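You operate a simulated robot arm through the tools that you are given. There is no shell and no other tool.

Carry out the task below with a simulated two-armed robot. There is one attempt and no reset: what you move stays moved.

Task
On the top of the grey cabinet, fold the green shirt in half.

Only the result counts: the job must be done as asked and must still hold three seconds after the hand-in. Knocking over, shifting, dropping, spilling or breaking anything else fails it. Flat cloth is picked up by pressing the open fingertips on it (5 to 10 N) and closing them slowly along it; thin cloth reads only 2 to 8 mm in the jaws.

Robot
Two 7-joint arms with two-finger parallel grippers on one trunk, on a base that drives. Base frame: it is fixed to the floor where the robot stands at the start and does not move with it; the origin is under the middle of the robot, x ahead of it, y to its left, z up; the surface under the hand at the start is at about z = 880. Readings come in mm, degrees, newtons and seconds.
The left shoulder is at the start at [80, 131, 947], the right one opposite. With the tool pointing down near the work surface each hand reaches from about 380 to 840 mm from the robot's upright axis, wherever it stands, measured 20 degrees to its own side. Places, roughly: top of the grey cabinet [500, -200, 900]. Payload 1.57 kg a hand.
Tool frame (each hand has its own): the origin (TCP) lies between the finger pads and is the grasp point; the fingertips stand 30 mm ahead of it; z points along the fingers, y is the line along which they close. Largest opening 110 mm; finger width 24, thickness 12; the body of the gripper, 48 by 112 mm, starts 78 mm behind the TCP.
Orientation is that of the tool frame in the base frame, as a unit quaternion [x, y, z, w]. With the fingers straight down and closing along the base's y, the tool's x points along the base's -x, its y along +y and its z along -z.

Tools
- The arms move only by the tool play_rows. It takes "left_moves", "right_moves" or both (then of equal length, played together; a hand with none holds still); each is a list of rows, each an object of numbers (a shift or turn left out is 0, a gripper value left out holds the last): "grip": the opening, from 0 (shut) to 1 (fully open); "dx", "dy", "dz": the shift along the tool's x, y, z in units of 250 mm (1.0 is 250 mm); "rx", "ry", "rz": the turn, a rotation vector about the tool's x, y, z in units of 45 degrees (1.0 is 45 degrees). In form: [{"grip": .., "dx": .., "dy": .., "dz": .., "rx": .., "ry": .., "rz": ..}, ...]. A call has 1 to 20 rows; each row is the pose to reach, as a shift and turn from the pose commanded when the call began, along the tool's axes at that moment. A call with a number of a shift or a turn outside -1 to 1 is refused whole. Each row takes 0.2 s and may step no farther than 50 mm and 8.6 degrees from the row before; otherwise, or with a gripper value out of range, the whole call is refused. Where a pose cannot be reached the arm comes as near as it can. A force on the tool above 40 N (or 10 N above the force at the start of the call, whichever is more), or a blocked arm, ends the call early, and 0.2 s more pass. Each finger travels about 108 mm/s and halts on what it meets, pressing with about 24 N; the grip force reading is that of the motor and also rises with nothing between the fingers. The clock runs only during rows and for 0.2 s after the last one: add rows that repeat a pose to give the fingers time. The reply holds the time, the measured pose of the TCP, the force on the tool along the base axes, the opening and the grip force, in the units named above and with some noise, with the torque about the TCP (base axes, N m) and any sound that the robot's microphone picked up.
- Cameras (640 x 400 px; columns grow to the right, rows downward): "scene" is now at [-58.4, -24, 1411.5]; the picture's right is [-0.29, -0.96, 0.00], its down [-0.60, 0.18, -0.78] and it looks along [0.74, -0.22, -0.63] (base axes); focal length 248 px, centre (320, 200). "left" rides on the left gripper at [70, -16, -141] in its tool frame; the picture's right is [0.23, 0.97, 0.00], its down [-0.85, 0.20, -0.48] and it looks along [-0.47, 0.11, 0.88] (tool axes); focal length 222 px, centre (320, 200). "right" rides on the right gripper at [70, 16, -141] in its tool frame; the picture's right is [-0.23, 0.97, 0.00], its down [-0.86, -0.20, -0.48] and it looks along [-0.47, -0.11, 0.88] (tool axes); focal length 222 px, centre (320, 200). There is no depth. A picture from a camera that has moved, and an enlarged one, comes with that camera's place and axes in the base frame and with its lens.
- snapshot(camera): a new picture of that camera. No time passes.
- roll_base(legs): drives the robot by 1 to 6 legs, each [ahead, left, turn to the left] in mm, mm and degrees, along the robot's own axes; the way and the turn of a leg run together, so that a leg with both is an arc; at most 1500 mm and 180 degrees a leg. The arms and the cameras ride along, it lands a little off, and it stops where it bumps. It gives what a move gives.
- aim_head(pan, tilt): turns the head with the scene camera to pan (to the left, within 109 degrees either way) and tilt (down, from -29 to 69), counted from straight ahead of the robot. It gives what a move gives.
- inspect(camera, box): a new picture of the part [left, top, right, bottom] of that camera's present view, enlarged. No time passes.
- job_done(): hands the job in; it is judged then, once.

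Nothing tells you exact positions but the pictures and the camera data. Unless the task says otherwise, let go and move clear before handing in.

The tools are called after "Request:" as name(argument=value, ...) on one line, values as JSON. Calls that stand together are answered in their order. play_rows: Moves the arms, as the interface text tells. Its arguments: {"type":"object","properties":{"left_moves":{"type":"array","items":{"type":"object","properties":{"grip":{"type":"number"},"dx":{"type":"number"},"dy":{"type":"number"},"dz":{"type":"number"},"rx":{"type":"number"},"ry":{"type":"number"},"rz":{"type":"number"}}}},"right_moves":{"type":"array","items":{"type":"object","properties":{"grip":{"type":"number"},"dx":{"type":"number"},"dy":{"type":"number"},"dz":{"type":"number"},"rx":{"type":"number"},"ry":{"type":"number"},"rz":{"type":"number"}}}}},"required":[]} The other tools are called the same way: roll_base (legs) drives the base; aim_head (pan, tilt) turns the head that bears the scene camera; snapshot (camera) takes a picture; inspect (camera, box) takes an enlarged picture of a part of a camera's view; job_done () hands the job in.

At the start:

```text
time: 0.0
left_ee_pos: [615.3, 140.8, 1082.0]
left_tool_rot: [0.0, 1.0, 0.0, 0.0]
left_wrist_force: [0.2, 0.1, 0.3]
left_torque: [0.03, -0.03, 0.0]
left_grip_width: 110.1
left_finger_force: 0.1
right_ee_pos: [458.6, -371.6, 1124.1]
right_tool_rot: [0.0, 1.0, 0.0, -0.001]
right_wrist_force: [0.3, 0.9, -0.2]
right_torque: [-0.01, 0.01, -0.01]
right_grip_width: 110.0
right_finger_force: 0.1
robot x, y, heading: [4.0, -3.0, -0.3]
head pan, tilt: [-16.7, 39.1]
```

scene: 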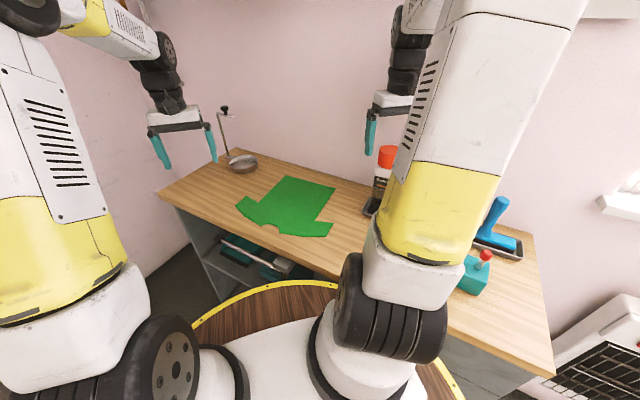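
right: 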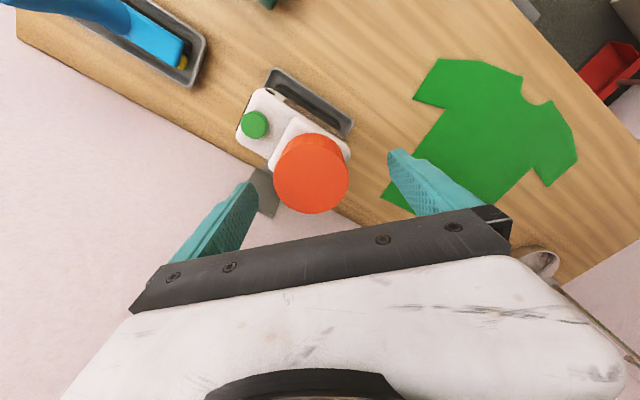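
left: 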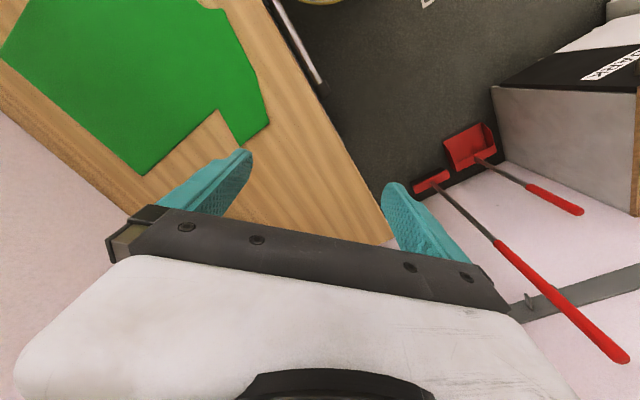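

The green shirt lies flat on the cabinet top, roughly ahead of the robot with its collar toward me and slightly left, and its hem toward the wall. I'll take a closer look before planning.

Request:
inspect(camera="scene", box=[200, 140, 380, 260])

Request:
inspect(camera="right", box=[360, 30, 600, 230])

Request:
inspect(camera="left", box=[0, 0, 320, 200])

```text
3.33 times, centred on (290, 200) of scene
camera zoom: at [-58.4, -24.0, 1411.5], right [-0.29, -0.96, 0.0], down [-0.6, 0.18, -0.78], along [0.74, -0.22, -0.63], focal length 827 px, centre (420, 200)
```

zoom: 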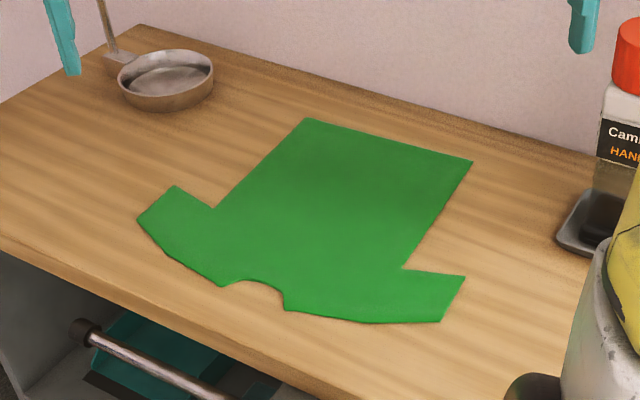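

```text
2.00 times, centred on (480, 130) of right
camera zoom: at [388.3, -355.0, 1263.2], right [0.23, 0.97, 0.0], down [0.86, -0.2, 0.48], along [0.47, -0.11, -0.88], focal length 444 px, centre (0, 340)
```

zoom: 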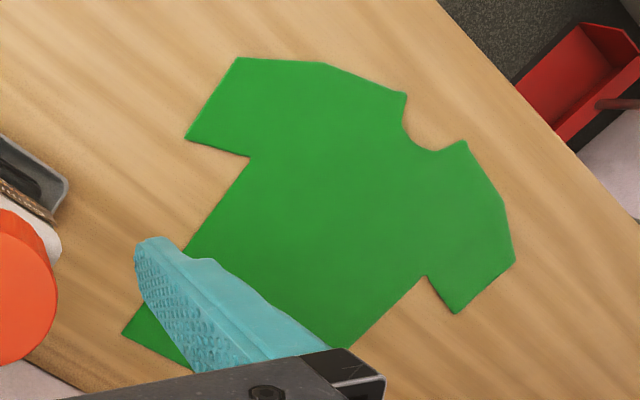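

```text
2.00 times, centred on (160, 100) of left
camera zoom: at [546.3, 124.9, 1223.0], right [-0.23, 0.97, 0.0], down [0.85, 0.2, 0.48], along [0.47, 0.11, -0.88], focal length 444 px, centre (640, 400)
```

zoom: 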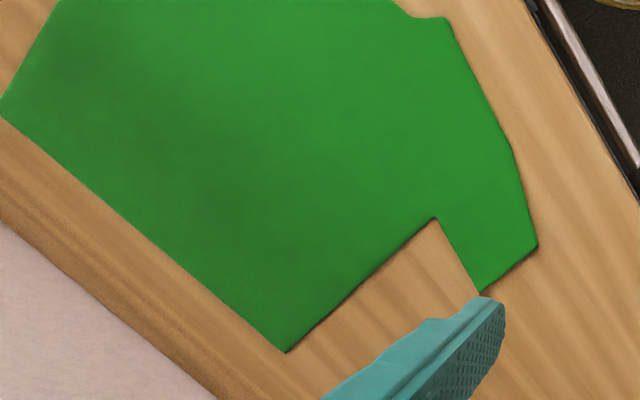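

The shirt (about 208 mm wide body, 270 mm long, 325 mm across the sleeves) lies with its hem toward the wall. Its far-left hem corner is near [748, -131] and its left sleeve tip near [640, 40], on a surface at z of about 880. I plan to fold the left half over onto the right half along the shirt's mid line. The left hand will take the left sleeve and the right hand the left hem corner, so I'll start by bringing the hands above those spots.

Request:
play_rows(right_moves=[{"dz": -0.12, "grip": 0.6}, {"dz": -0.24, "grip": 0.4}, {"dz": -0.24, "dx": -0.12, "dy": 0.11, "grip": 0.3}, {"dz": -0.24, "dx": -0.24, "dy": 0.22}, {"dz": -0.24, "dx": -0.36, "dy": 0.33}, {"dz": -0.24, "dx": -0.48, "dy": 0.44}, {"dz": -0.24, "dx": -0.6, "dy": 0.55}, {"dz": -0.24, "dx": -0.72, "dy": 0.66}, {"dz": -0.24, "dx": -0.84, "dy": 0.77}, {"dz": -0.1, "dx": -0.92, "dy": 0.85}, {"dz": 0.05, "dx": -0.97, "dy": 0.9}, {"dz": 0.15, "dx": -0.99, "dy": 0.92}], left_moves=[{"grip": 0.8}, {"grip": 0.6}, {"grip": 0.4, "dy": -0.05}, {"grip": 0.3, "dy": -0.1}, {"dy": -0.15}, {"dy": -0.2}, {"dy": -0.25}, {"dy": -0.3}, {"dy": -0.35, "dz": 0.05}, {"dy": -0.4, "dz": 0.1}, {"dx": -0.03, "dy": -0.45, "dz": 0.15}, {"dx": -0.068, "dy": -0.484, "dz": 0.2}])

```text
time: 2.6
left_ee_pos: [630.7, 20.4, 1031.4]
left_tool_rot: [0.0, 1.0, 0.0, -0.001]
left_wrist_force: [-1.0, 0.0, 0.2]
left_torque: [-0.02, -0.04, -0.01]
left_grip_width: 33.2
left_finger_force: 0.0
right_ee_pos: [706.5, -139.1, 1086.4]
right_tool_rot: [-0.001, 1.0, 0.0, 0.0]
right_wrist_force: [-0.2, 0.2, 0.6]
right_torque: [-0.03, -0.03, 0.01]
right_grip_width: 33.0
right_finger_force: 0.0
robot x, y, heading: [-0.5, -4.0, -0.0]
head pan, tilt: [-16.7, 39.1]
```

Request:
snapshot(camera="scene")

Request:
snapshot(camera="left")

Request:
snapshot(camera="right")

```text
taken
camera scene: at [-58.7, -23.9, 1411.5], right [-0.29, -0.96, 0.0], down [-0.6, 0.18, -0.78], along [0.74, -0.22, -0.63], focal length 248 px, centre (320, 200)
```

scene: 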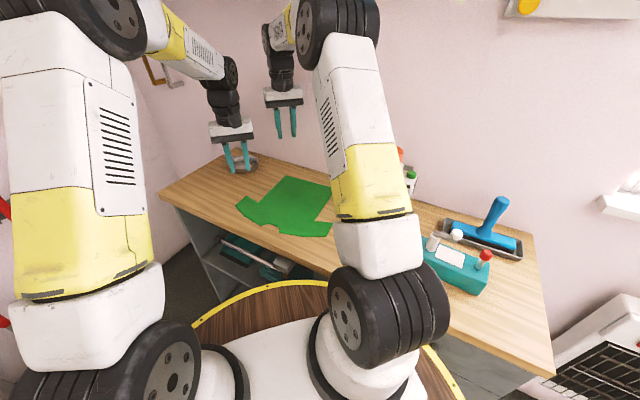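

```text
taken
camera left: at [561.9, 5.0, 1172.1], right [-0.23, 0.97, 0.0], down [0.86, 0.2, 0.48], along [0.47, 0.11, -0.88], focal length 222 px, centre (320, 200)
```

left: 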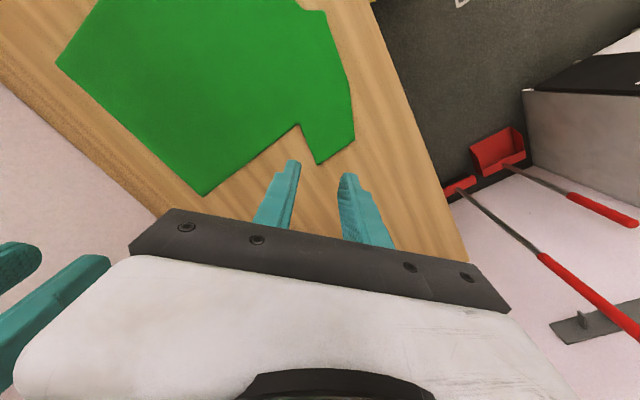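

```text
taken
camera right: at [635.5, -124.0, 1224.6], right [0.23, 0.97, 0.0], down [0.86, -0.2, 0.48], along [0.47, -0.11, -0.88], focal length 222 px, centre (320, 200)
```

right: 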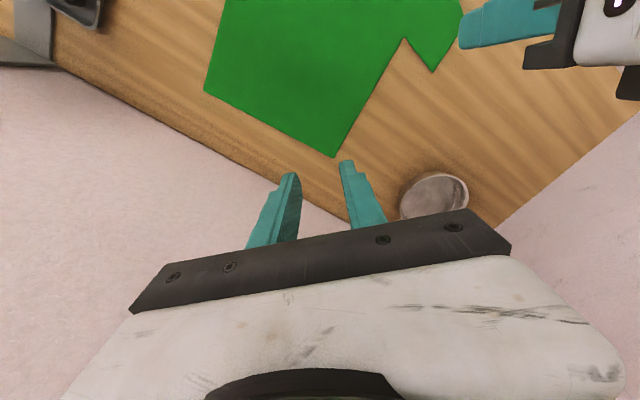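

Both hands are above their targets: the sleeve corner is near [663, 24] and the hem corner near [748, -130]. Next I'll lower both to just above the cloth, placing each about 30 mm inside its corner with the fingers about 24 mm apart.

Request:
play_rows(left_moves=[{"grip": 0.25, "dz": 0.1}, {"grip": 0.22, "dx": -0.005, "dy": 0.01, "dz": 0.2}, {"dx": -0.009, "dy": 0.018, "dz": 0.3}, {"dx": -0.009, "dy": 0.018, "dz": 0.38}, {"dx": -0.009, "dy": 0.018, "dz": 0.42}, {"dx": -0.009, "dy": 0.018, "dz": 0.45}], right_moves=[{"grip": 0.25, "dz": 0.14}, {"grip": 0.22, "dx": -0.02, "dy": 0.015, "dz": 0.28}, {"dx": -0.046, "dy": 0.028, "dz": 0.42}, {"dx": -0.046, "dy": 0.028, "dz": 0.54}, {"dx": -0.046, "dy": 0.028, "dz": 0.62}, {"dx": -0.046, "dy": 0.028, "dz": 0.67}])

```text
time: 4.0
left_ee_pos: [633.9, 23.7, 918.3]
left_tool_rot: [-0.001, 1.0, 0.0, -0.001]
left_wrist_force: [-0.1, -0.6, 0.8]
left_torque: [0.03, -0.06, 0.0]
left_grip_width: 24.3
left_finger_force: 0.2
right_ee_pos: [717.6, -134.7, 918.1]
right_tool_rot: [0.0, 1.0, 0.0, -0.001]
right_wrist_force: [-1.3, -0.1, 0.6]
right_torque: [-0.02, -0.03, -0.02]
right_grip_width: 24.3
right_finger_force: 0.0
robot x, y, heading: [0.0, -1.0, 0.0]
head pan, tilt: [-16.7, 39.1]
```

Request:
snapshot(camera="left")

Request:
snapshot(camera="right")

Request:
inspect(camera="scene", box=[200, 140, 380, 260])

```text
taken
camera left: at [565.1, 8.4, 1060.1], right [-0.23, 0.97, 0.0], down [0.85, 0.2, 0.48], along [0.47, 0.11, -0.88], focal length 222 px, centre (320, 200)
```

left: 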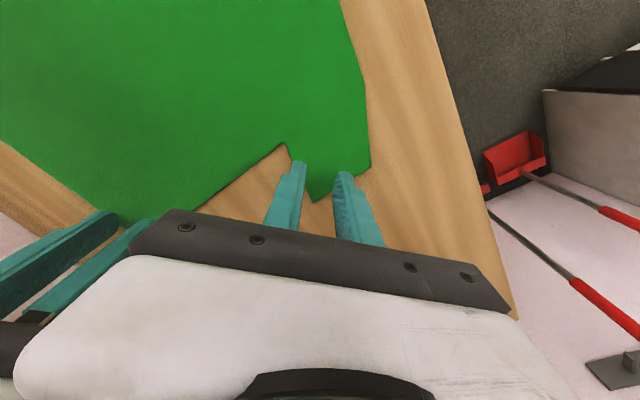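

```text
taken
camera right: at [646.8, -117.4, 1057.2], right [0.23, 0.97, 0.0], down [0.86, -0.2, 0.48], along [0.47, -0.11, -0.88], focal length 222 px, centre (320, 200)
```

right: 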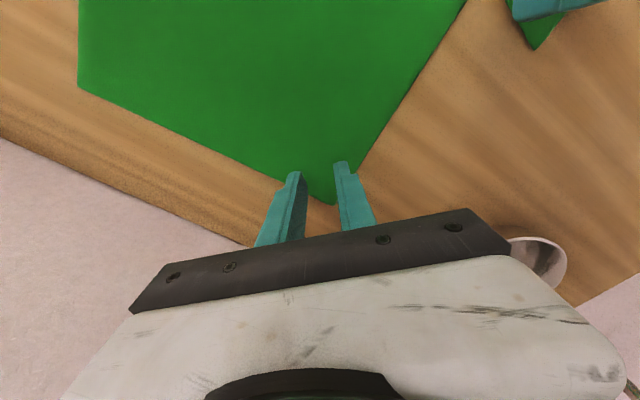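

```text
3.33 times, centred on (290, 200) of scene
camera zoom: at [-58.5, -24.0, 1411.5], right [-0.29, -0.96, 0.0], down [-0.6, 0.18, -0.78], along [0.74, -0.22, -0.63], focal length 827 px, centre (420, 200)
```

zoom: 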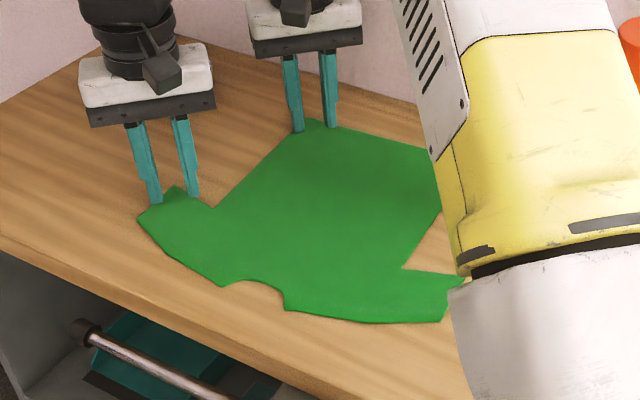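

The tips straddle the corners a little too close to the edges, so I'll shift both hands about 10-12 mm inward, narrow the gap to 20 mm, and start easing down onto the cloth.

Request:
play_rows(left_moves=[{"grip": 0.18, "dx": 0.048, "dy": 0.008}, {"dx": 0.048, "dy": 0.008, "dz": 0.008}, {"dx": 0.048, "dy": 0.008, "dz": 0.016}], right_moves=[{"grip": 0.18, "dx": 0.04, "dy": 0.008}, {"dx": 0.04, "dy": 0.008, "dz": 0.008}, {"dx": 0.04, "dy": 0.008, "dz": 0.016}])

Request:
inspect(camera="left", box=[240, 100, 400, 200])

Request:
inspect(camera="right", box=[240, 100, 400, 200])

```text
time: 4.8
left_ee_pos: [622.6, 26.9, 914.7]
left_tool_rot: [0.0, 1.0, 0.0, 0.0]
left_wrist_force: [-0.2, 0.1, 1.0]
left_torque: [0.0, 0.03, 0.01]
left_grip_width: 19.9
left_finger_force: 0.1
right_ee_pos: [707.5, -132.1, 914.0]
right_tool_rot: [0.0, 1.0, 0.0, 0.0]
right_wrist_force: [0.2, 0.0, -0.5]
right_torque: [-0.01, -0.01, -0.01]
right_grip_width: 19.6
right_finger_force: 0.1
robot x, y, heading: [0.8, 0.6, 0.2]
head pan, tilt: [-16.7, 39.1]
```

```text
4.00 times, centred on (320, 150) of left
camera zoom: at [553.5, 9.9, 1056.6], right [-0.23, 0.97, 0.0], down [0.85, 0.2, 0.48], along [0.47, 0.11, -0.88], focal length 888 px, centre (320, 400)
```

zoom: 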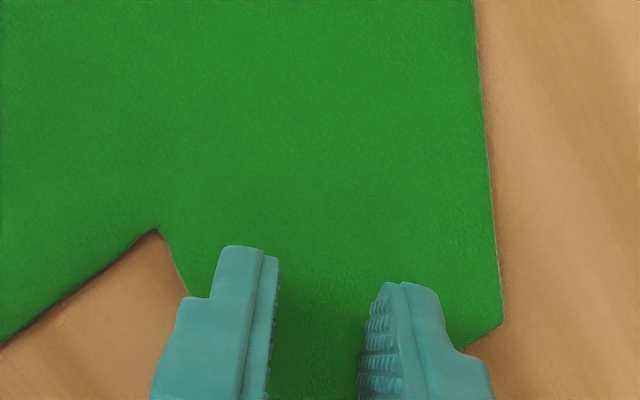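

```text
4.00 times, centred on (320, 150) of right
camera zoom: at [637.1, -115.5, 1053.9], right [0.23, 0.97, 0.0], down [0.85, -0.2, 0.48], along [0.47, -0.11, -0.88], focal length 888 px, centre (320, 400)
```

zoom: 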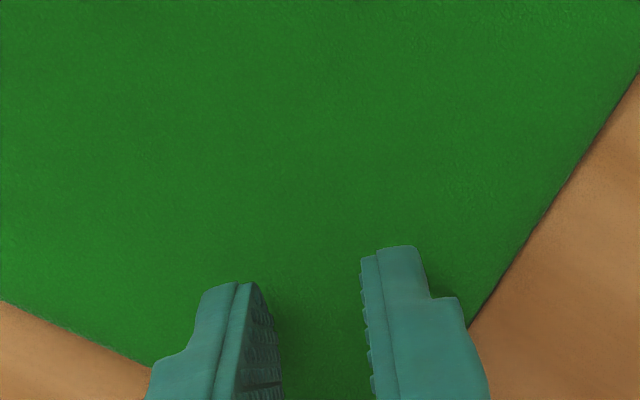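

Both fingertip pairs now stand over cloth, a few millimetres up. I'll step down gently and watch the wrist forces.

Request:
play_rows(left_moves=[{"dz": 0.006}, {"dz": 0.012}, {"dz": 0.012}], right_moves=[{"dz": 0.006}, {"dz": 0.012}, {"dz": 0.012}])

```text
time: 5.6
left_ee_pos: [621.5, 26.0, 911.8]
left_tool_rot: [0.0, 1.0, 0.0, 0.001]
left_wrist_force: [-0.8, -0.1, 1.1]
left_torque: [0.03, -0.03, 0.01]
left_grip_width: 19.9
left_finger_force: 0.1
right_ee_pos: [708.1, -132.3, 912.5]
right_tool_rot: [0.0, 1.0, 0.0, 0.0]
right_wrist_force: [-1.1, -0.2, 2.8]
right_torque: [-0.04, -0.03, 0.01]
right_grip_width: 19.6
right_finger_force: 0.0
robot x, y, heading: [-0.4, -0.3, -0.2]
head pan, tilt: [-16.7, 39.1]
```

Request:
play_rows(left_moves=[{"dz": 0.004}, {"dz": 0.006}, {"dz": 0.006}], right_moves=[{"dz": 0.002}, {"dz": 0.004}, {"dz": 0.004}])

```text
time: 6.4
left_ee_pos: [623.0, 27.2, 911.7]
left_tool_rot: [0.0, 1.0, 0.0, 0.001]
left_wrist_force: [-1.2, -0.5, 9.3]
left_torque: [0.13, -0.05, 0.04]
left_grip_width: 19.6
left_finger_force: 0.1
right_ee_pos: [708.2, -131.6, 910.9]
right_tool_rot: [0.0, 1.0, 0.0, 0.002]
right_wrist_force: [-2.0, -0.5, 17.6]
right_torque: [-0.15, -0.04, -0.04]
right_grip_width: 19.9
right_finger_force: 0.0
robot x, y, heading: [0.6, 3.8, -0.1]
head pan, tilt: [-16.7, 39.1]
```

Left presses at about 9 N, right at about 18 N, which is too much, so I'll ease the right hand up a touch and then close both slowly.

Request:
play_rows(left_moves=[{"grip": 0.18}, {"grip": 0.18}], right_moves=[{"dz": -0.0024, "grip": 0.18}, {"dz": -0.0024, "grip": 0.18}])

```text
time: 7.0
left_ee_pos: [623.1, 26.1, 912.1]
left_tool_rot: [-0.001, 1.0, 0.0, 0.0]
left_wrist_force: [-0.2, -1.0, 14.0]
left_torque: [0.16, -0.02, -0.01]
left_grip_width: 19.8
left_finger_force: 0.1
right_ee_pos: [707.3, -132.2, 911.3]
right_tool_rot: [0.0, 1.0, 0.0, 0.001]
right_wrist_force: [2.8, 0.2, 15.6]
right_torque: [-0.15, -0.16, 0.03]
right_grip_width: 20.0
right_finger_force: 0.0
robot x, y, heading: [1.3, -1.1, 0.1]
head pan, tilt: [-16.7, 39.1]
```

Request:
play_rows(left_moves=[{"dz": -0.002}, {"dz": -0.002}, {"dz": -0.002}], right_moves=[{"dz": -0.003}, {"dz": -0.003}, {"dz": -0.003}])

```text
time: 7.8
left_ee_pos: [622.4, 26.6, 911.7]
left_tool_rot: [0.0, 1.0, 0.0, 0.0]
left_wrist_force: [1.2, -1.1, 11.5]
left_torque: [0.14, -0.11, 0.0]
left_grip_width: 19.6
left_finger_force: 0.0
right_ee_pos: [708.1, -132.7, 911.4]
right_tool_rot: [0.001, 1.0, 0.001, 0.0]
right_wrist_force: [2.8, 1.4, 9.2]
right_torque: [-0.11, -0.17, 0.03]
right_grip_width: 19.3
right_finger_force: 0.1
robot x, y, heading: [0.9, 1.5, 0.1]
head pan, tilt: [-16.7, 39.1]
```

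Forces are now about right, so I'll close both grippers slowly along the cloth.

Request:
play_rows(left_moves=[{"dz": -0.0015, "grip": 0.165}, {"dz": -0.0015, "grip": 0.15}, {"dz": -0.0015, "grip": 0.135}, {"dz": -0.0015, "grip": 0.12}, {"dz": -0.0015, "grip": 0.105}, {"dz": -0.0015, "grip": 0.09}, {"dz": -0.0015, "grip": 0.075}, {"dz": -0.0015, "grip": 0.06}, {"dz": -0.0015, "grip": 0.045}, {"dz": -0.0015, "grip": 0.03}, {"dz": -0.0015, "grip": 0.015}, {"dz": -0.0015, "grip": 0.0}, {"dz": -0.0015, "grip": 0.0}, {"dz": -0.0015, "grip": 0.0}], right_moves=[{"dz": -0.0005, "grip": 0.165}, {"dz": -0.0005, "grip": 0.15}, {"dz": -0.0005, "grip": 0.135}, {"dz": -0.0005, "grip": 0.12}, {"dz": -0.0005, "grip": 0.105}, {"dz": -0.0005, "grip": 0.09}, {"dz": -0.0005, "grip": 0.075}, {"dz": -0.0005, "grip": 0.06}, {"dz": -0.0005, "grip": 0.045}, {"dz": -0.0005, "grip": 0.03}, {"dz": -0.0005, "grip": 0.015}, {"dz": -0.0005, "grip": 0.0}, {"dz": -0.0005, "grip": 0.0}, {"dz": -0.0005, "grip": 0.0}])

Request:
inspect(camera="left", box=[240, 100, 400, 200])

Request:
inspect(camera="right", box=[240, 100, 400, 200])

```text
time: 10.8
left_ee_pos: [622.4, 26.2, 913.3]
left_tool_rot: [0.0, 1.0, 0.0, 0.0]
left_wrist_force: [-0.6, 1.2, 3.2]
left_torque: [0.04, -0.02, 0.03]
left_grip_width: 1.4
left_finger_force: 23.2
right_ee_pos: [707.7, -133.0, 912.9]
right_tool_rot: [0.001, 1.0, 0.0, 0.0]
right_wrist_force: [-0.4, -1.0, 3.7]
right_torque: [-0.03, -0.01, 0.01]
right_grip_width: 0.0
right_finger_force: 21.4
robot x, y, heading: [-5.2, -2.3, 0.2]
head pan, tilt: [-16.7, 39.1]
```

```text
4.00 times, centred on (320, 150) of left
camera zoom: at [553.3, 10.5, 1053.1], right [-0.23, 0.97, 0.0], down [0.85, 0.2, 0.48], along [0.47, 0.11, -0.88], focal length 888 px, centre (320, 400)
```

zoom: 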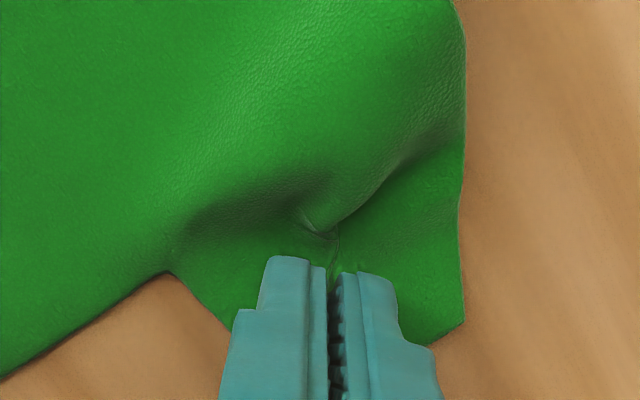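

```text
4.00 times, centred on (320, 150) of right
camera zoom: at [637.1, -116.1, 1051.4], right [0.23, 0.97, 0.0], down [0.86, -0.2, 0.48], along [0.47, -0.11, -0.88], focal length 888 px, centre (320, 400)
```

zoom: 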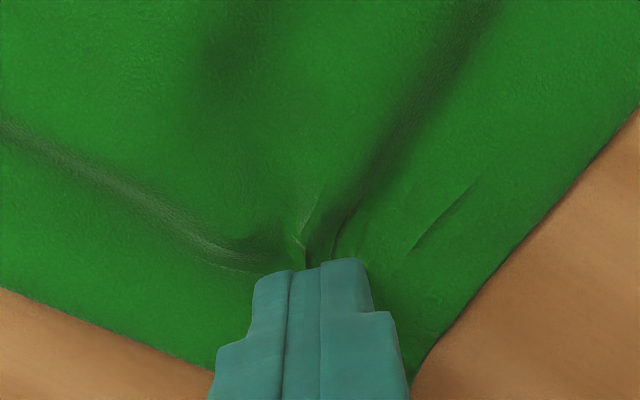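

The cloth has gathered at both hands, but the jaws read only 1.4 mm left and 0 mm right, so the grip may be poor, especially on the right. I'll lift both slightly to test.

Request:
play_rows(left_moves=[{"dz": -0.02, "grip": 0.0}, {"dz": -0.04}, {"dz": -0.06}, {"dz": -0.08}], right_moves=[{"dz": -0.02, "grip": 0.0}, {"dz": -0.04}, {"dz": -0.06}, {"dz": -0.08}])

Request:
snapshot(camera="left")

Request:
snapshot(camera="right")

Request:
inspect(camera="scene", box=[200, 140, 380, 260])

```text
time: 11.8
left_ee_pos: [623.5, 27.5, 932.8]
left_tool_rot: [-0.001, 1.0, 0.0, -0.001]
left_wrist_force: [0.8, -0.1, -0.5]
left_torque: [0.0, -0.01, 0.0]
left_grip_width: 1.3
left_finger_force: 22.9
right_ee_pos: [708.3, -132.7, 932.6]
right_tool_rot: [-0.001, 1.0, 0.0, 0.0]
right_wrist_force: [0.9, 0.4, 0.9]
right_torque: [0.01, 0.01, 0.01]
right_grip_width: 0.0
right_finger_force: 21.1
robot x, y, heading: [-1.0, 1.9, -0.0]
head pan, tilt: [-16.7, 39.1]
```

```text
taken
camera left: at [554.1, 11.2, 1073.4], right [-0.23, 0.97, 0.0], down [0.85, 0.2, 0.48], along [0.47, 0.11, -0.88], focal length 222 px, centre (320, 200)
```

left: 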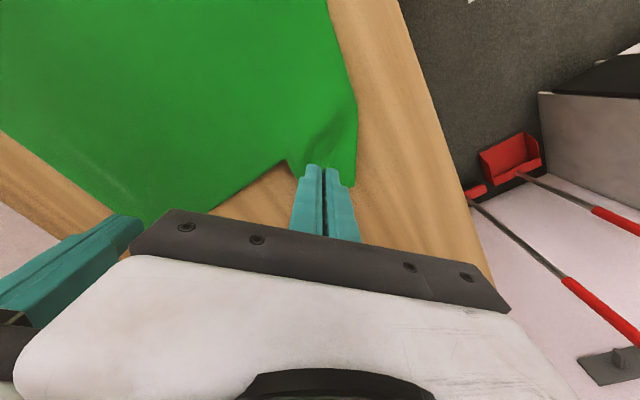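

```text
taken
camera right: at [637.1, -116.2, 1071.3], right [0.23, 0.97, 0.0], down [0.86, -0.2, 0.48], along [0.47, -0.11, -0.88], focal length 222 px, centre (320, 200)
```

right: 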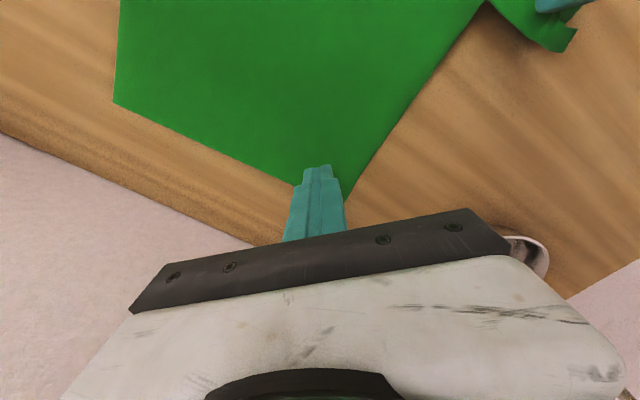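

```text
3.33 times, centred on (290, 200) of scene
camera zoom: at [-58.3, -24.0, 1411.5], right [-0.29, -0.96, 0.0], down [-0.6, 0.18, -0.78], along [0.74, -0.22, -0.63], focal length 827 px, centre (420, 200)
```

zoom: 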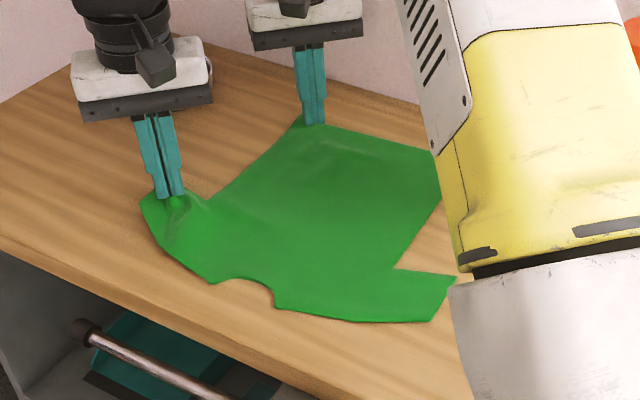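

Request:
inspect(camera="left", box=[260, 110, 420, 210])

Request:
inspect(camera="right", box=[240, 110, 400, 210])

Request:
inspect(camera="scene", box=[220, 160, 320, 225])

```text
4.00 times, centred on (340, 160) of left
camera zoom: at [554.1, 11.2, 1073.4], right [-0.23, 0.97, 0.0], down [0.85, 0.2, 0.48], along [0.47, 0.11, -0.88], focal length 888 px, centre (240, 360)
```

zoom: 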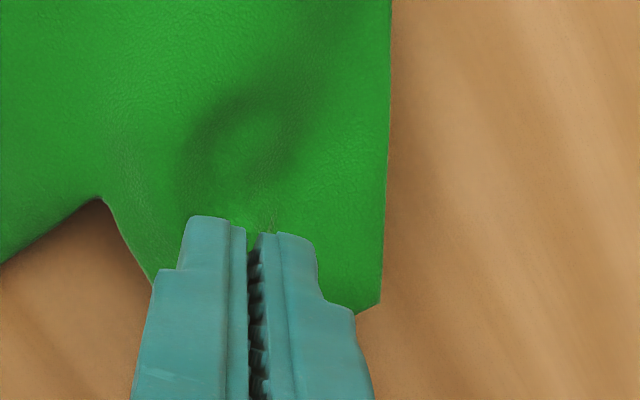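

```text
4.00 times, centred on (320, 160) of right
camera zoom: at [637.1, -116.2, 1071.3], right [0.23, 0.97, 0.0], down [0.86, -0.2, 0.48], along [0.47, -0.11, -0.88], focal length 888 px, centre (320, 360)
```

zoom: 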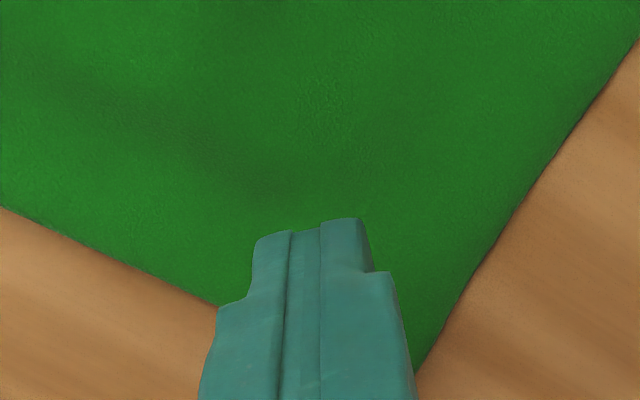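

```text
6.15 times, centred on (270, 192) of scene
camera zoom: at [-58.3, -24.0, 1411.5], right [-0.29, -0.96, 0.0], down [-0.6, 0.18, -0.78], along [0.74, -0.22, -0.63], focal length 1526 px, centre (628, 246)
```

zoom: 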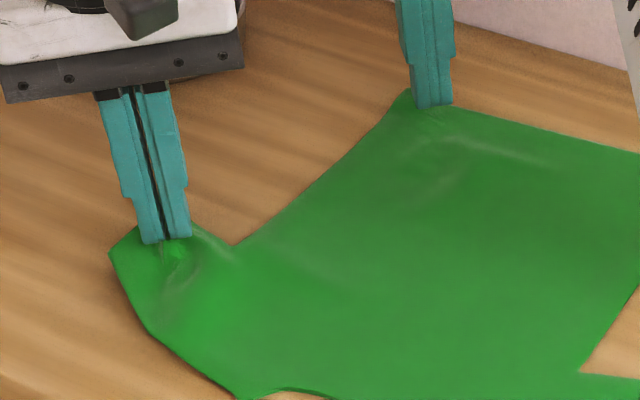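

The left jaws hold only a small pinch of the sleeve and the right holds nothing. I'll set the left back down, open both wider (30-36 mm) to gather a bigger ridge, and re-measure where the cloth lies now.

Request:
play_rows(left_moves=[{"dz": 0.02}, {"dz": 0.04}, {"dz": 0.06}, {"dz": 0.072}, {"dz": 0.072, "grip": 0.1}, {"dz": 0.072, "grip": 0.2}, {"dz": 0.072, "grip": 0.27}, {"dz": 0.04}, {"dz": -0.04}, {"dz": -0.1}], right_moves=[{"grip": 0.05}, {"grip": 0.1}, {"grip": 0.2}, {"grip": 0.3}, {"grip": 0.33}, {"grip": 0.33}, {"grip": 0.33}, {"grip": 0.33}, {"dz": -0.03}, {"dz": -0.1}])

Request:
snapshot(camera="left")

Request:
snapshot(camera="right")

Request:
inspect(camera="scene", box=[200, 140, 380, 260])

```text
time: 14.0
left_ee_pos: [623.3, 27.4, 955.9]
left_tool_rot: [0.0, 1.0, 0.001, 0.001]
left_wrist_force: [0.7, 0.2, -0.8]
left_torque: [-0.02, -0.02, 0.01]
left_grip_width: 29.7
left_finger_force: 0.1
right_ee_pos: [708.9, -132.9, 956.8]
right_tool_rot: [0.0, 1.0, 0.0, -0.001]
right_wrist_force: [0.4, -0.7, -0.1]
right_torque: [0.0, 0.0, -0.02]
right_grip_width: 36.2
right_finger_force: 0.1
robot x, y, heading: [-0.8, 2.7, -0.2]
head pan, tilt: [-16.7, 39.1]
```

```text
taken
camera left: at [553.3, 11.1, 1097.5], right [-0.23, 0.97, 0.0], down [0.86, 0.2, 0.48], along [0.47, 0.11, -0.88], focal length 222 px, centre (320, 200)
```

left: 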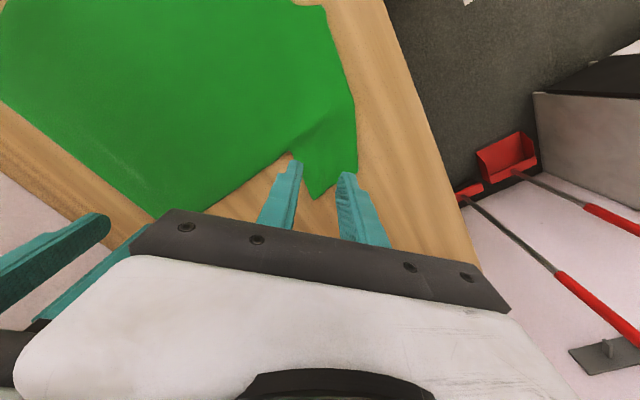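

```text
taken
camera right: at [637.9, -115.4, 1096.5], right [0.23, 0.97, 0.0], down [0.86, -0.2, 0.48], along [0.47, -0.11, -0.88], focal length 222 px, centre (320, 200)
```

right: 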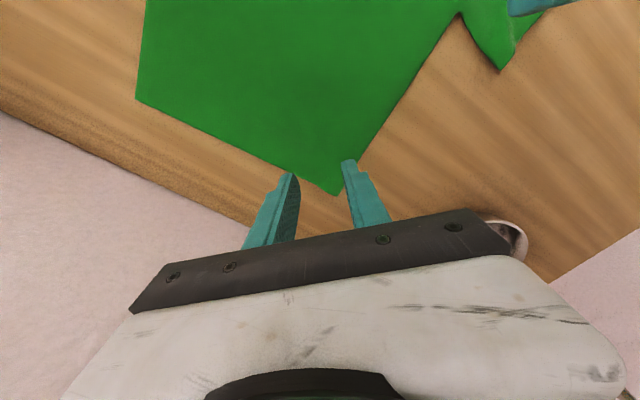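

```text
3.33 times, centred on (290, 200) of scene
camera zoom: at [-58.1, -24.0, 1411.5], right [-0.29, -0.96, 0.0], down [-0.6, 0.18, -0.78], along [0.74, -0.22, -0.63], focal length 827 px, centre (420, 200)
```

zoom: 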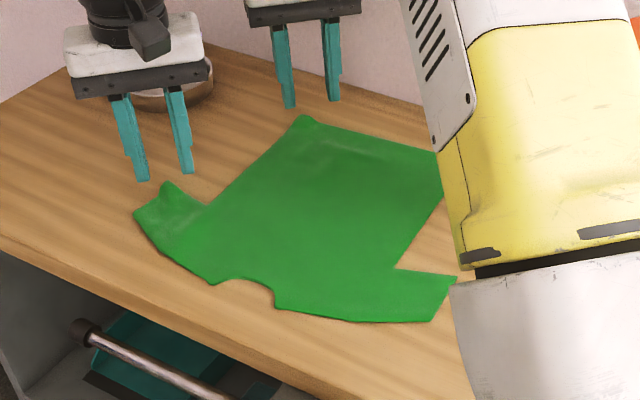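

The shirt has shifted about 8 mm: the sleeve corner is now near [668, 35] and the hem corner near [751, -122]. I'll re-centre both hands about 45 mm inside those corners with the wider opening and lower again.

Request:
play_rows(left_moves=[{"dy": 0.026}, {"dy": 0.026, "dz": 0.06}, {"dy": 0.026, "dz": 0.12}, {"dy": 0.026, "dz": 0.15}, {"dy": 0.026, "dz": 0.165}, {"dy": 0.026, "dz": 0.172}, {"dy": 0.026, "dz": 0.172}], right_moves=[{"dx": 0.01, "dy": 0.033}, {"dx": 0.01, "dy": 0.033, "dz": 0.06}, {"dx": 0.01, "dy": 0.033, "dz": 0.12}, {"dx": 0.01, "dy": 0.033, "dz": 0.15}, {"dx": 0.01, "dy": 0.033, "dz": 0.165}, {"dx": 0.01, "dy": 0.033, "dz": 0.174}, {"dx": 0.01, "dy": 0.033, "dz": 0.174}])

Request:
inspect(camera="left", box=[240, 100, 400, 200])

Request:
inspect(camera="right", box=[240, 100, 400, 200])

```text
time: 15.6
left_ee_pos: [623.0, 32.8, 912.8]
left_tool_rot: [0.0, 1.0, -0.001, 0.001]
left_wrist_force: [1.1, 0.4, -0.6]
left_torque: [-0.04, 0.0, -0.02]
left_grip_width: 29.4
left_finger_force: 0.0
right_ee_pos: [706.4, -124.8, 912.8]
right_tool_rot: [0.0, 1.0, -0.001, -0.001]
right_wrist_force: [-0.5, -0.3, 0.4]
right_torque: [0.05, -0.01, -0.04]
right_grip_width: 36.2
right_finger_force: 0.1
robot x, y, heading: [0.4, 0.8, 0.2]
head pan, tilt: [-16.7, 39.1]
```

```text
4.00 times, centred on (320, 150) of left
camera zoom: at [553.0, 17.2, 1054.4], right [-0.23, 0.97, 0.0], down [0.86, 0.2, 0.48], along [0.47, 0.11, -0.88], focal length 888 px, centre (320, 400)
```

zoom: 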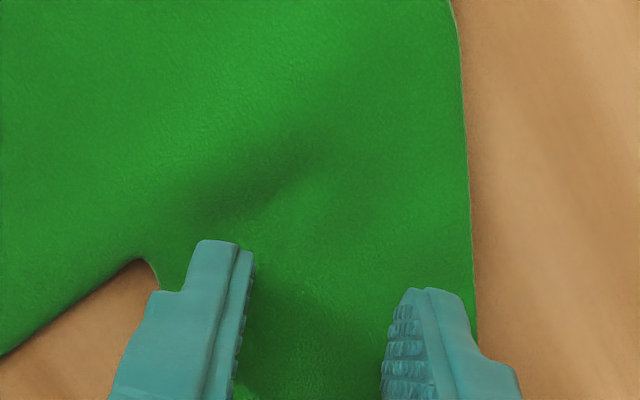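

```text
4.00 times, centred on (320, 150) of right
camera zoom: at [635.3, -108.1, 1053.2], right [0.23, 0.97, 0.0], down [0.86, -0.2, 0.48], along [0.47, -0.11, -0.88], focal length 888 px, centre (320, 400)
```

zoom: 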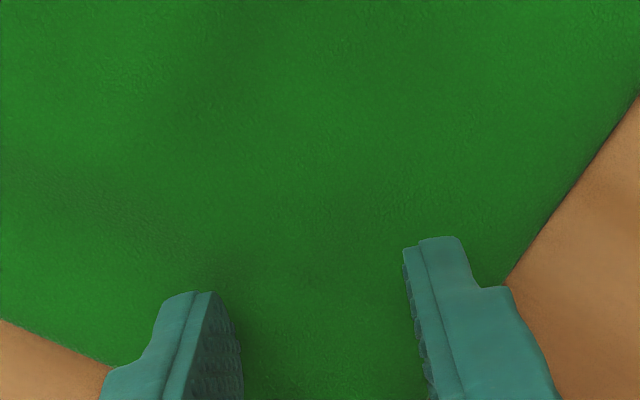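

Both pairs of fingertips are over cloth. Now I'll press gently until I read about 8-10 N.

Request:
play_rows(left_moves=[{"dz": 0.003}, {"dz": 0.006}, {"dz": 0.006}], right_moves=[{"dz": 0.003}, {"dz": 0.006}, {"dz": 0.006}])

```text
time: 16.4
left_ee_pos: [623.2, 33.1, 912.2]
left_tool_rot: [0.0, 1.0, 0.0, -0.001]
left_wrist_force: [-0.9, 0.1, 3.5]
left_torque: [0.04, 0.01, 0.01]
left_grip_width: 29.7
left_finger_force: 0.0
right_ee_pos: [705.4, -124.6, 912.7]
right_tool_rot: [0.0, 1.0, 0.0, 0.0]
right_wrist_force: [1.0, -0.2, 1.5]
right_torque: [-0.03, -0.05, -0.03]
right_grip_width: 36.4
right_finger_force: 0.0
robot x, y, heading: [2.2, -2.1, -0.1]
head pan, tilt: [-16.7, 39.1]
```

Request:
play_rows(left_moves=[{"dz": 0.002}, {"dz": 0.002}, {"dz": 0.002}, {"dz": 0.002}], right_moves=[{"dz": 0.002}, {"dz": 0.003}, {"dz": 0.003}, {"dz": 0.003}])

```text
time: 17.4
left_ee_pos: [622.8, 33.0, 911.0]
left_tool_rot: [0.0, 1.0, 0.0, 0.001]
left_wrist_force: [-1.4, 0.2, 7.4]
left_torque: [0.1, -0.02, 0.05]
left_grip_width: 29.8
left_finger_force: 0.0
right_ee_pos: [705.9, -123.7, 912.5]
right_tool_rot: [0.001, 1.0, 0.001, 0.002]
right_wrist_force: [0.1, 0.4, 8.8]
right_torque: [-0.16, -0.1, 0.0]
right_grip_width: 36.4
right_finger_force: 0.0
robot x, y, heading: [0.6, 0.3, 0.2]
head pan, tilt: [-16.7, 39.1]
```

Left 7.4 N and right 8.8 N, both in the right range. I'll close halfway and check the forces.

Request:
play_rows(left_moves=[{"grip": 0.25}, {"grip": 0.23}, {"grip": 0.21}, {"grip": 0.19}, {"grip": 0.17}, {"grip": 0.15}, {"grip": 0.14}], right_moves=[{"grip": 0.3}, {"grip": 0.275}, {"grip": 0.25}, {"grip": 0.225}, {"grip": 0.2}, {"grip": 0.18}, {"grip": 0.16}])

Request:
inspect(camera="left", box=[240, 100, 400, 200])

Request:
inspect(camera="right", box=[240, 100, 400, 200])

```text
time: 19.0
left_ee_pos: [622.9, 33.4, 912.5]
left_tool_rot: [-0.001, 1.0, 0.0, 0.001]
left_wrist_force: [1.0, -1.4, 8.1]
left_torque: [0.02, -0.05, 0.03]
left_grip_width: 14.2
left_finger_force: 0.0
right_ee_pos: [705.0, -124.6, 912.1]
right_tool_rot: [0.0, 1.0, 0.0, 0.0]
right_wrist_force: [-0.1, -0.4, 13.1]
right_torque: [-0.16, -0.08, 0.02]
right_grip_width: 16.9
right_finger_force: 0.0
robot x, y, heading: [2.3, -0.2, -0.1]
head pan, tilt: [-16.7, 39.1]
```

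```text
4.00 times, centred on (320, 150) of left
camera zoom: at [553.3, 17.0, 1052.9], right [-0.23, 0.97, 0.0], down [0.85, 0.2, 0.48], along [0.47, 0.11, -0.88], focal length 888 px, centre (320, 400)
```

zoom: 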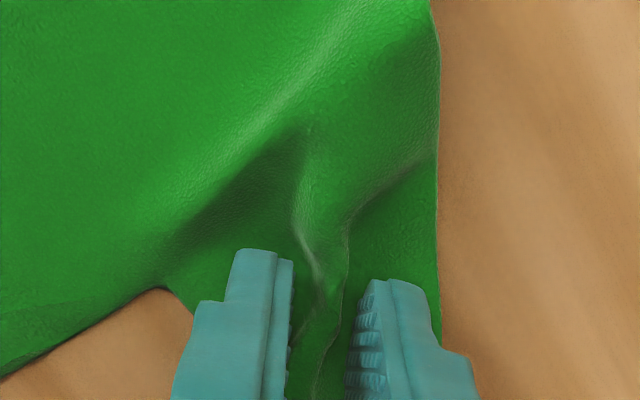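

```text
4.00 times, centred on (320, 150) of right
camera zoom: at [634.4, -108.0, 1051.1], right [0.23, 0.97, 0.0], down [0.85, -0.2, 0.48], along [0.47, -0.11, -0.88], focal length 888 px, centre (320, 400)
```

zoom: 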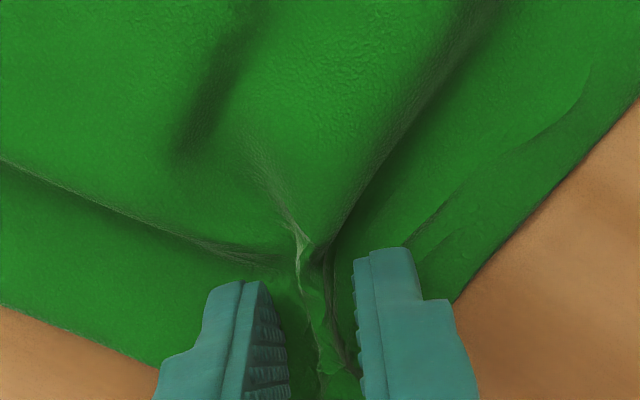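

Clear ridges have formed between the fingers of both hands, with forces of 8 and 13 N. I'll finish closing slowly.

Request:
play_rows(left_moves=[{"grip": 0.125}, {"grip": 0.11}, {"grip": 0.095}, {"grip": 0.08}, {"grip": 0.065}, {"grip": 0.05}, {"grip": 0.035}, {"grip": 0.02}, {"grip": 0.0}, {"grip": 0.0}, {"grip": 0.0}], right_moves=[{"grip": 0.145}, {"grip": 0.13}, {"grip": 0.115}, {"grip": 0.1}, {"grip": 0.085}, {"grip": 0.065}, {"grip": 0.045}, {"grip": 0.02}, {"grip": 0.0}, {"grip": 0.0}, {"grip": 0.0}])

Request:
inspect(camera="left", box=[240, 100, 400, 200])

Request:
inspect(camera="right", box=[240, 100, 400, 200])

```text
time: 21.4
left_ee_pos: [623.0, 32.9, 911.8]
left_tool_rot: [0.0, 1.0, 0.0, 0.001]
left_wrist_force: [1.5, 1.0, 8.6]
left_torque: [0.04, -0.05, 0.02]
left_grip_width: 2.9
left_finger_force: 24.5
right_ee_pos: [706.1, -125.9, 912.3]
right_tool_rot: [0.001, 1.0, 0.0, -0.001]
right_wrist_force: [-1.1, -0.5, 13.9]
right_torque: [-0.15, -0.07, -0.06]
right_grip_width: 3.1
right_finger_force: 24.0
robot x, y, heading: [-1.2, 2.4, -0.1]
head pan, tilt: [-16.7, 39.1]
```

```text
4.00 times, centred on (320, 150) of left
camera zoom: at [553.3, 17.2, 1052.9], right [-0.23, 0.97, 0.0], down [0.85, 0.2, 0.48], along [0.47, 0.11, -0.88], focal length 888 px, centre (320, 400)
```

zoom: 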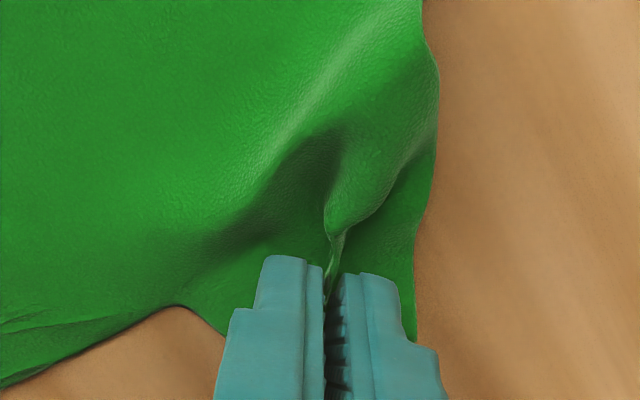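

```text
4.00 times, centred on (320, 150) of right
camera zoom: at [634.3, -108.1, 1051.1], right [0.23, 0.97, 0.0], down [0.85, -0.2, 0.48], along [0.47, -0.11, -0.88], focal length 888 px, centre (320, 400)
```

zoom: 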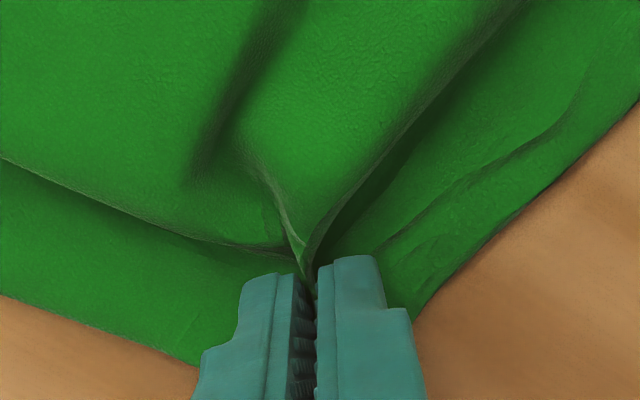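

Both jaws now hold cloth (about 3 mm each). I'll lift both 30 mm to confirm.

Request:
play_rows(left_moves=[{"dz": -0.03, "grip": 0}, {"dz": -0.06}, {"dz": -0.09}, {"dz": -0.12}], right_moves=[{"dz": -0.03, "grip": 0}, {"dz": -0.06}, {"dz": -0.09}, {"dz": -0.12}])

Request:
snapshot(camera="scene")

Request:
snapshot(camera="left")

Request:
snapshot(camera="right")

Request:
inspect(camera="scene", box=[200, 140, 380, 260])

```text
time: 22.4
left_ee_pos: [624.3, 33.5, 942.3]
left_tool_rot: [0.001, 1.0, 0.0, 0.0]
left_wrist_force: [0.6, -1.9, -0.2]
left_torque: [-0.06, 0.01, 0.02]
left_grip_width: 2.9
left_finger_force: 23.9
right_ee_pos: [706.0, -124.8, 941.3]
right_tool_rot: [-0.001, 1.0, 0.0, -0.002]
right_wrist_force: [0.1, 0.1, -0.4]
right_torque: [0.05, 0.05, 0.0]
right_grip_width: 2.7
right_finger_force: 24.0
robot x, y, heading: [-0.2, -2.9, -0.1]
head pan, tilt: [-16.7, 39.1]
```

```text
taken
camera scene: at [-58.3, -24.0, 1411.5], right [-0.29, -0.96, 0.0], down [-0.6, 0.18, -0.78], along [0.74, -0.22, -0.63], focal length 248 px, centre (320, 200)
```

scene: 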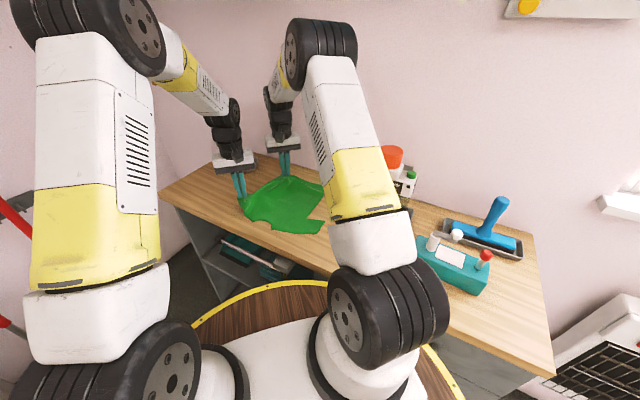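

```text
taken
camera left: at [553.6, 17.1, 1082.5], right [-0.23, 0.97, 0.0], down [0.86, 0.2, 0.48], along [0.47, 0.11, -0.88], focal length 222 px, centre (320, 200)
```

left: 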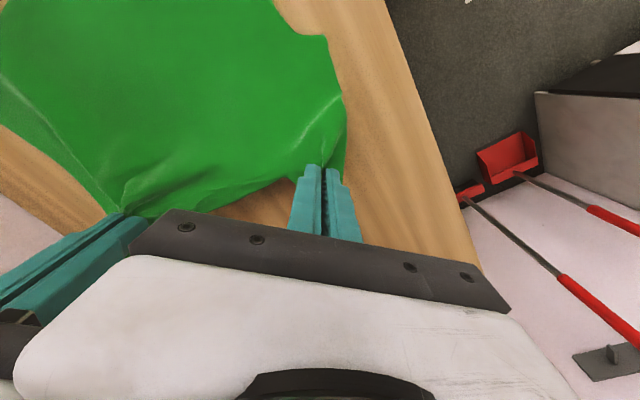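

```text
taken
camera right: at [635.1, -108.1, 1080.3], right [0.23, 0.97, 0.0], down [0.86, -0.2, 0.48], along [0.47, -0.11, -0.88], focal length 222 px, centre (320, 200)
```

right: 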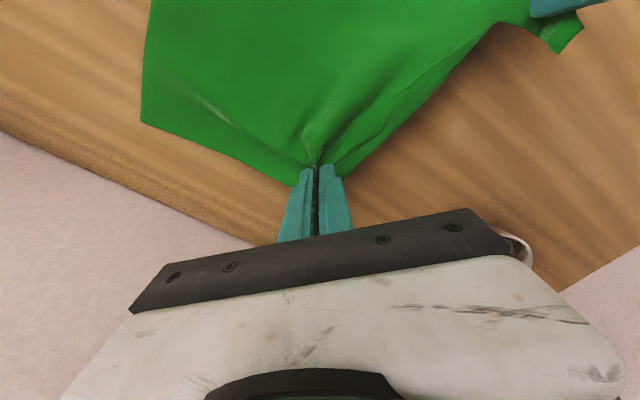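

```text
3.33 times, centred on (290, 200) of scene
camera zoom: at [-58.3, -24.0, 1411.5], right [-0.29, -0.96, 0.0], down [-0.6, 0.18, -0.78], along [0.74, -0.22, -0.63], focal length 827 px, centre (420, 200)
```

zoom: 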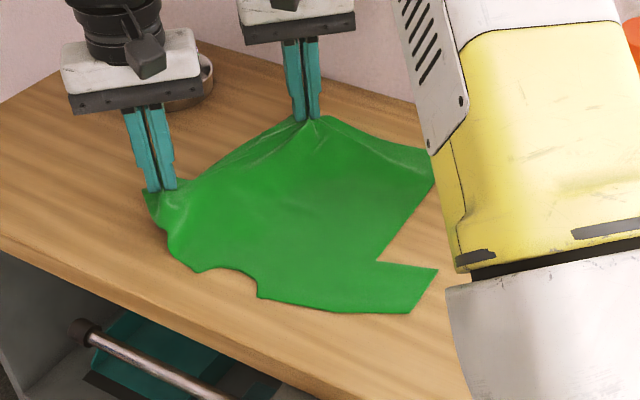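

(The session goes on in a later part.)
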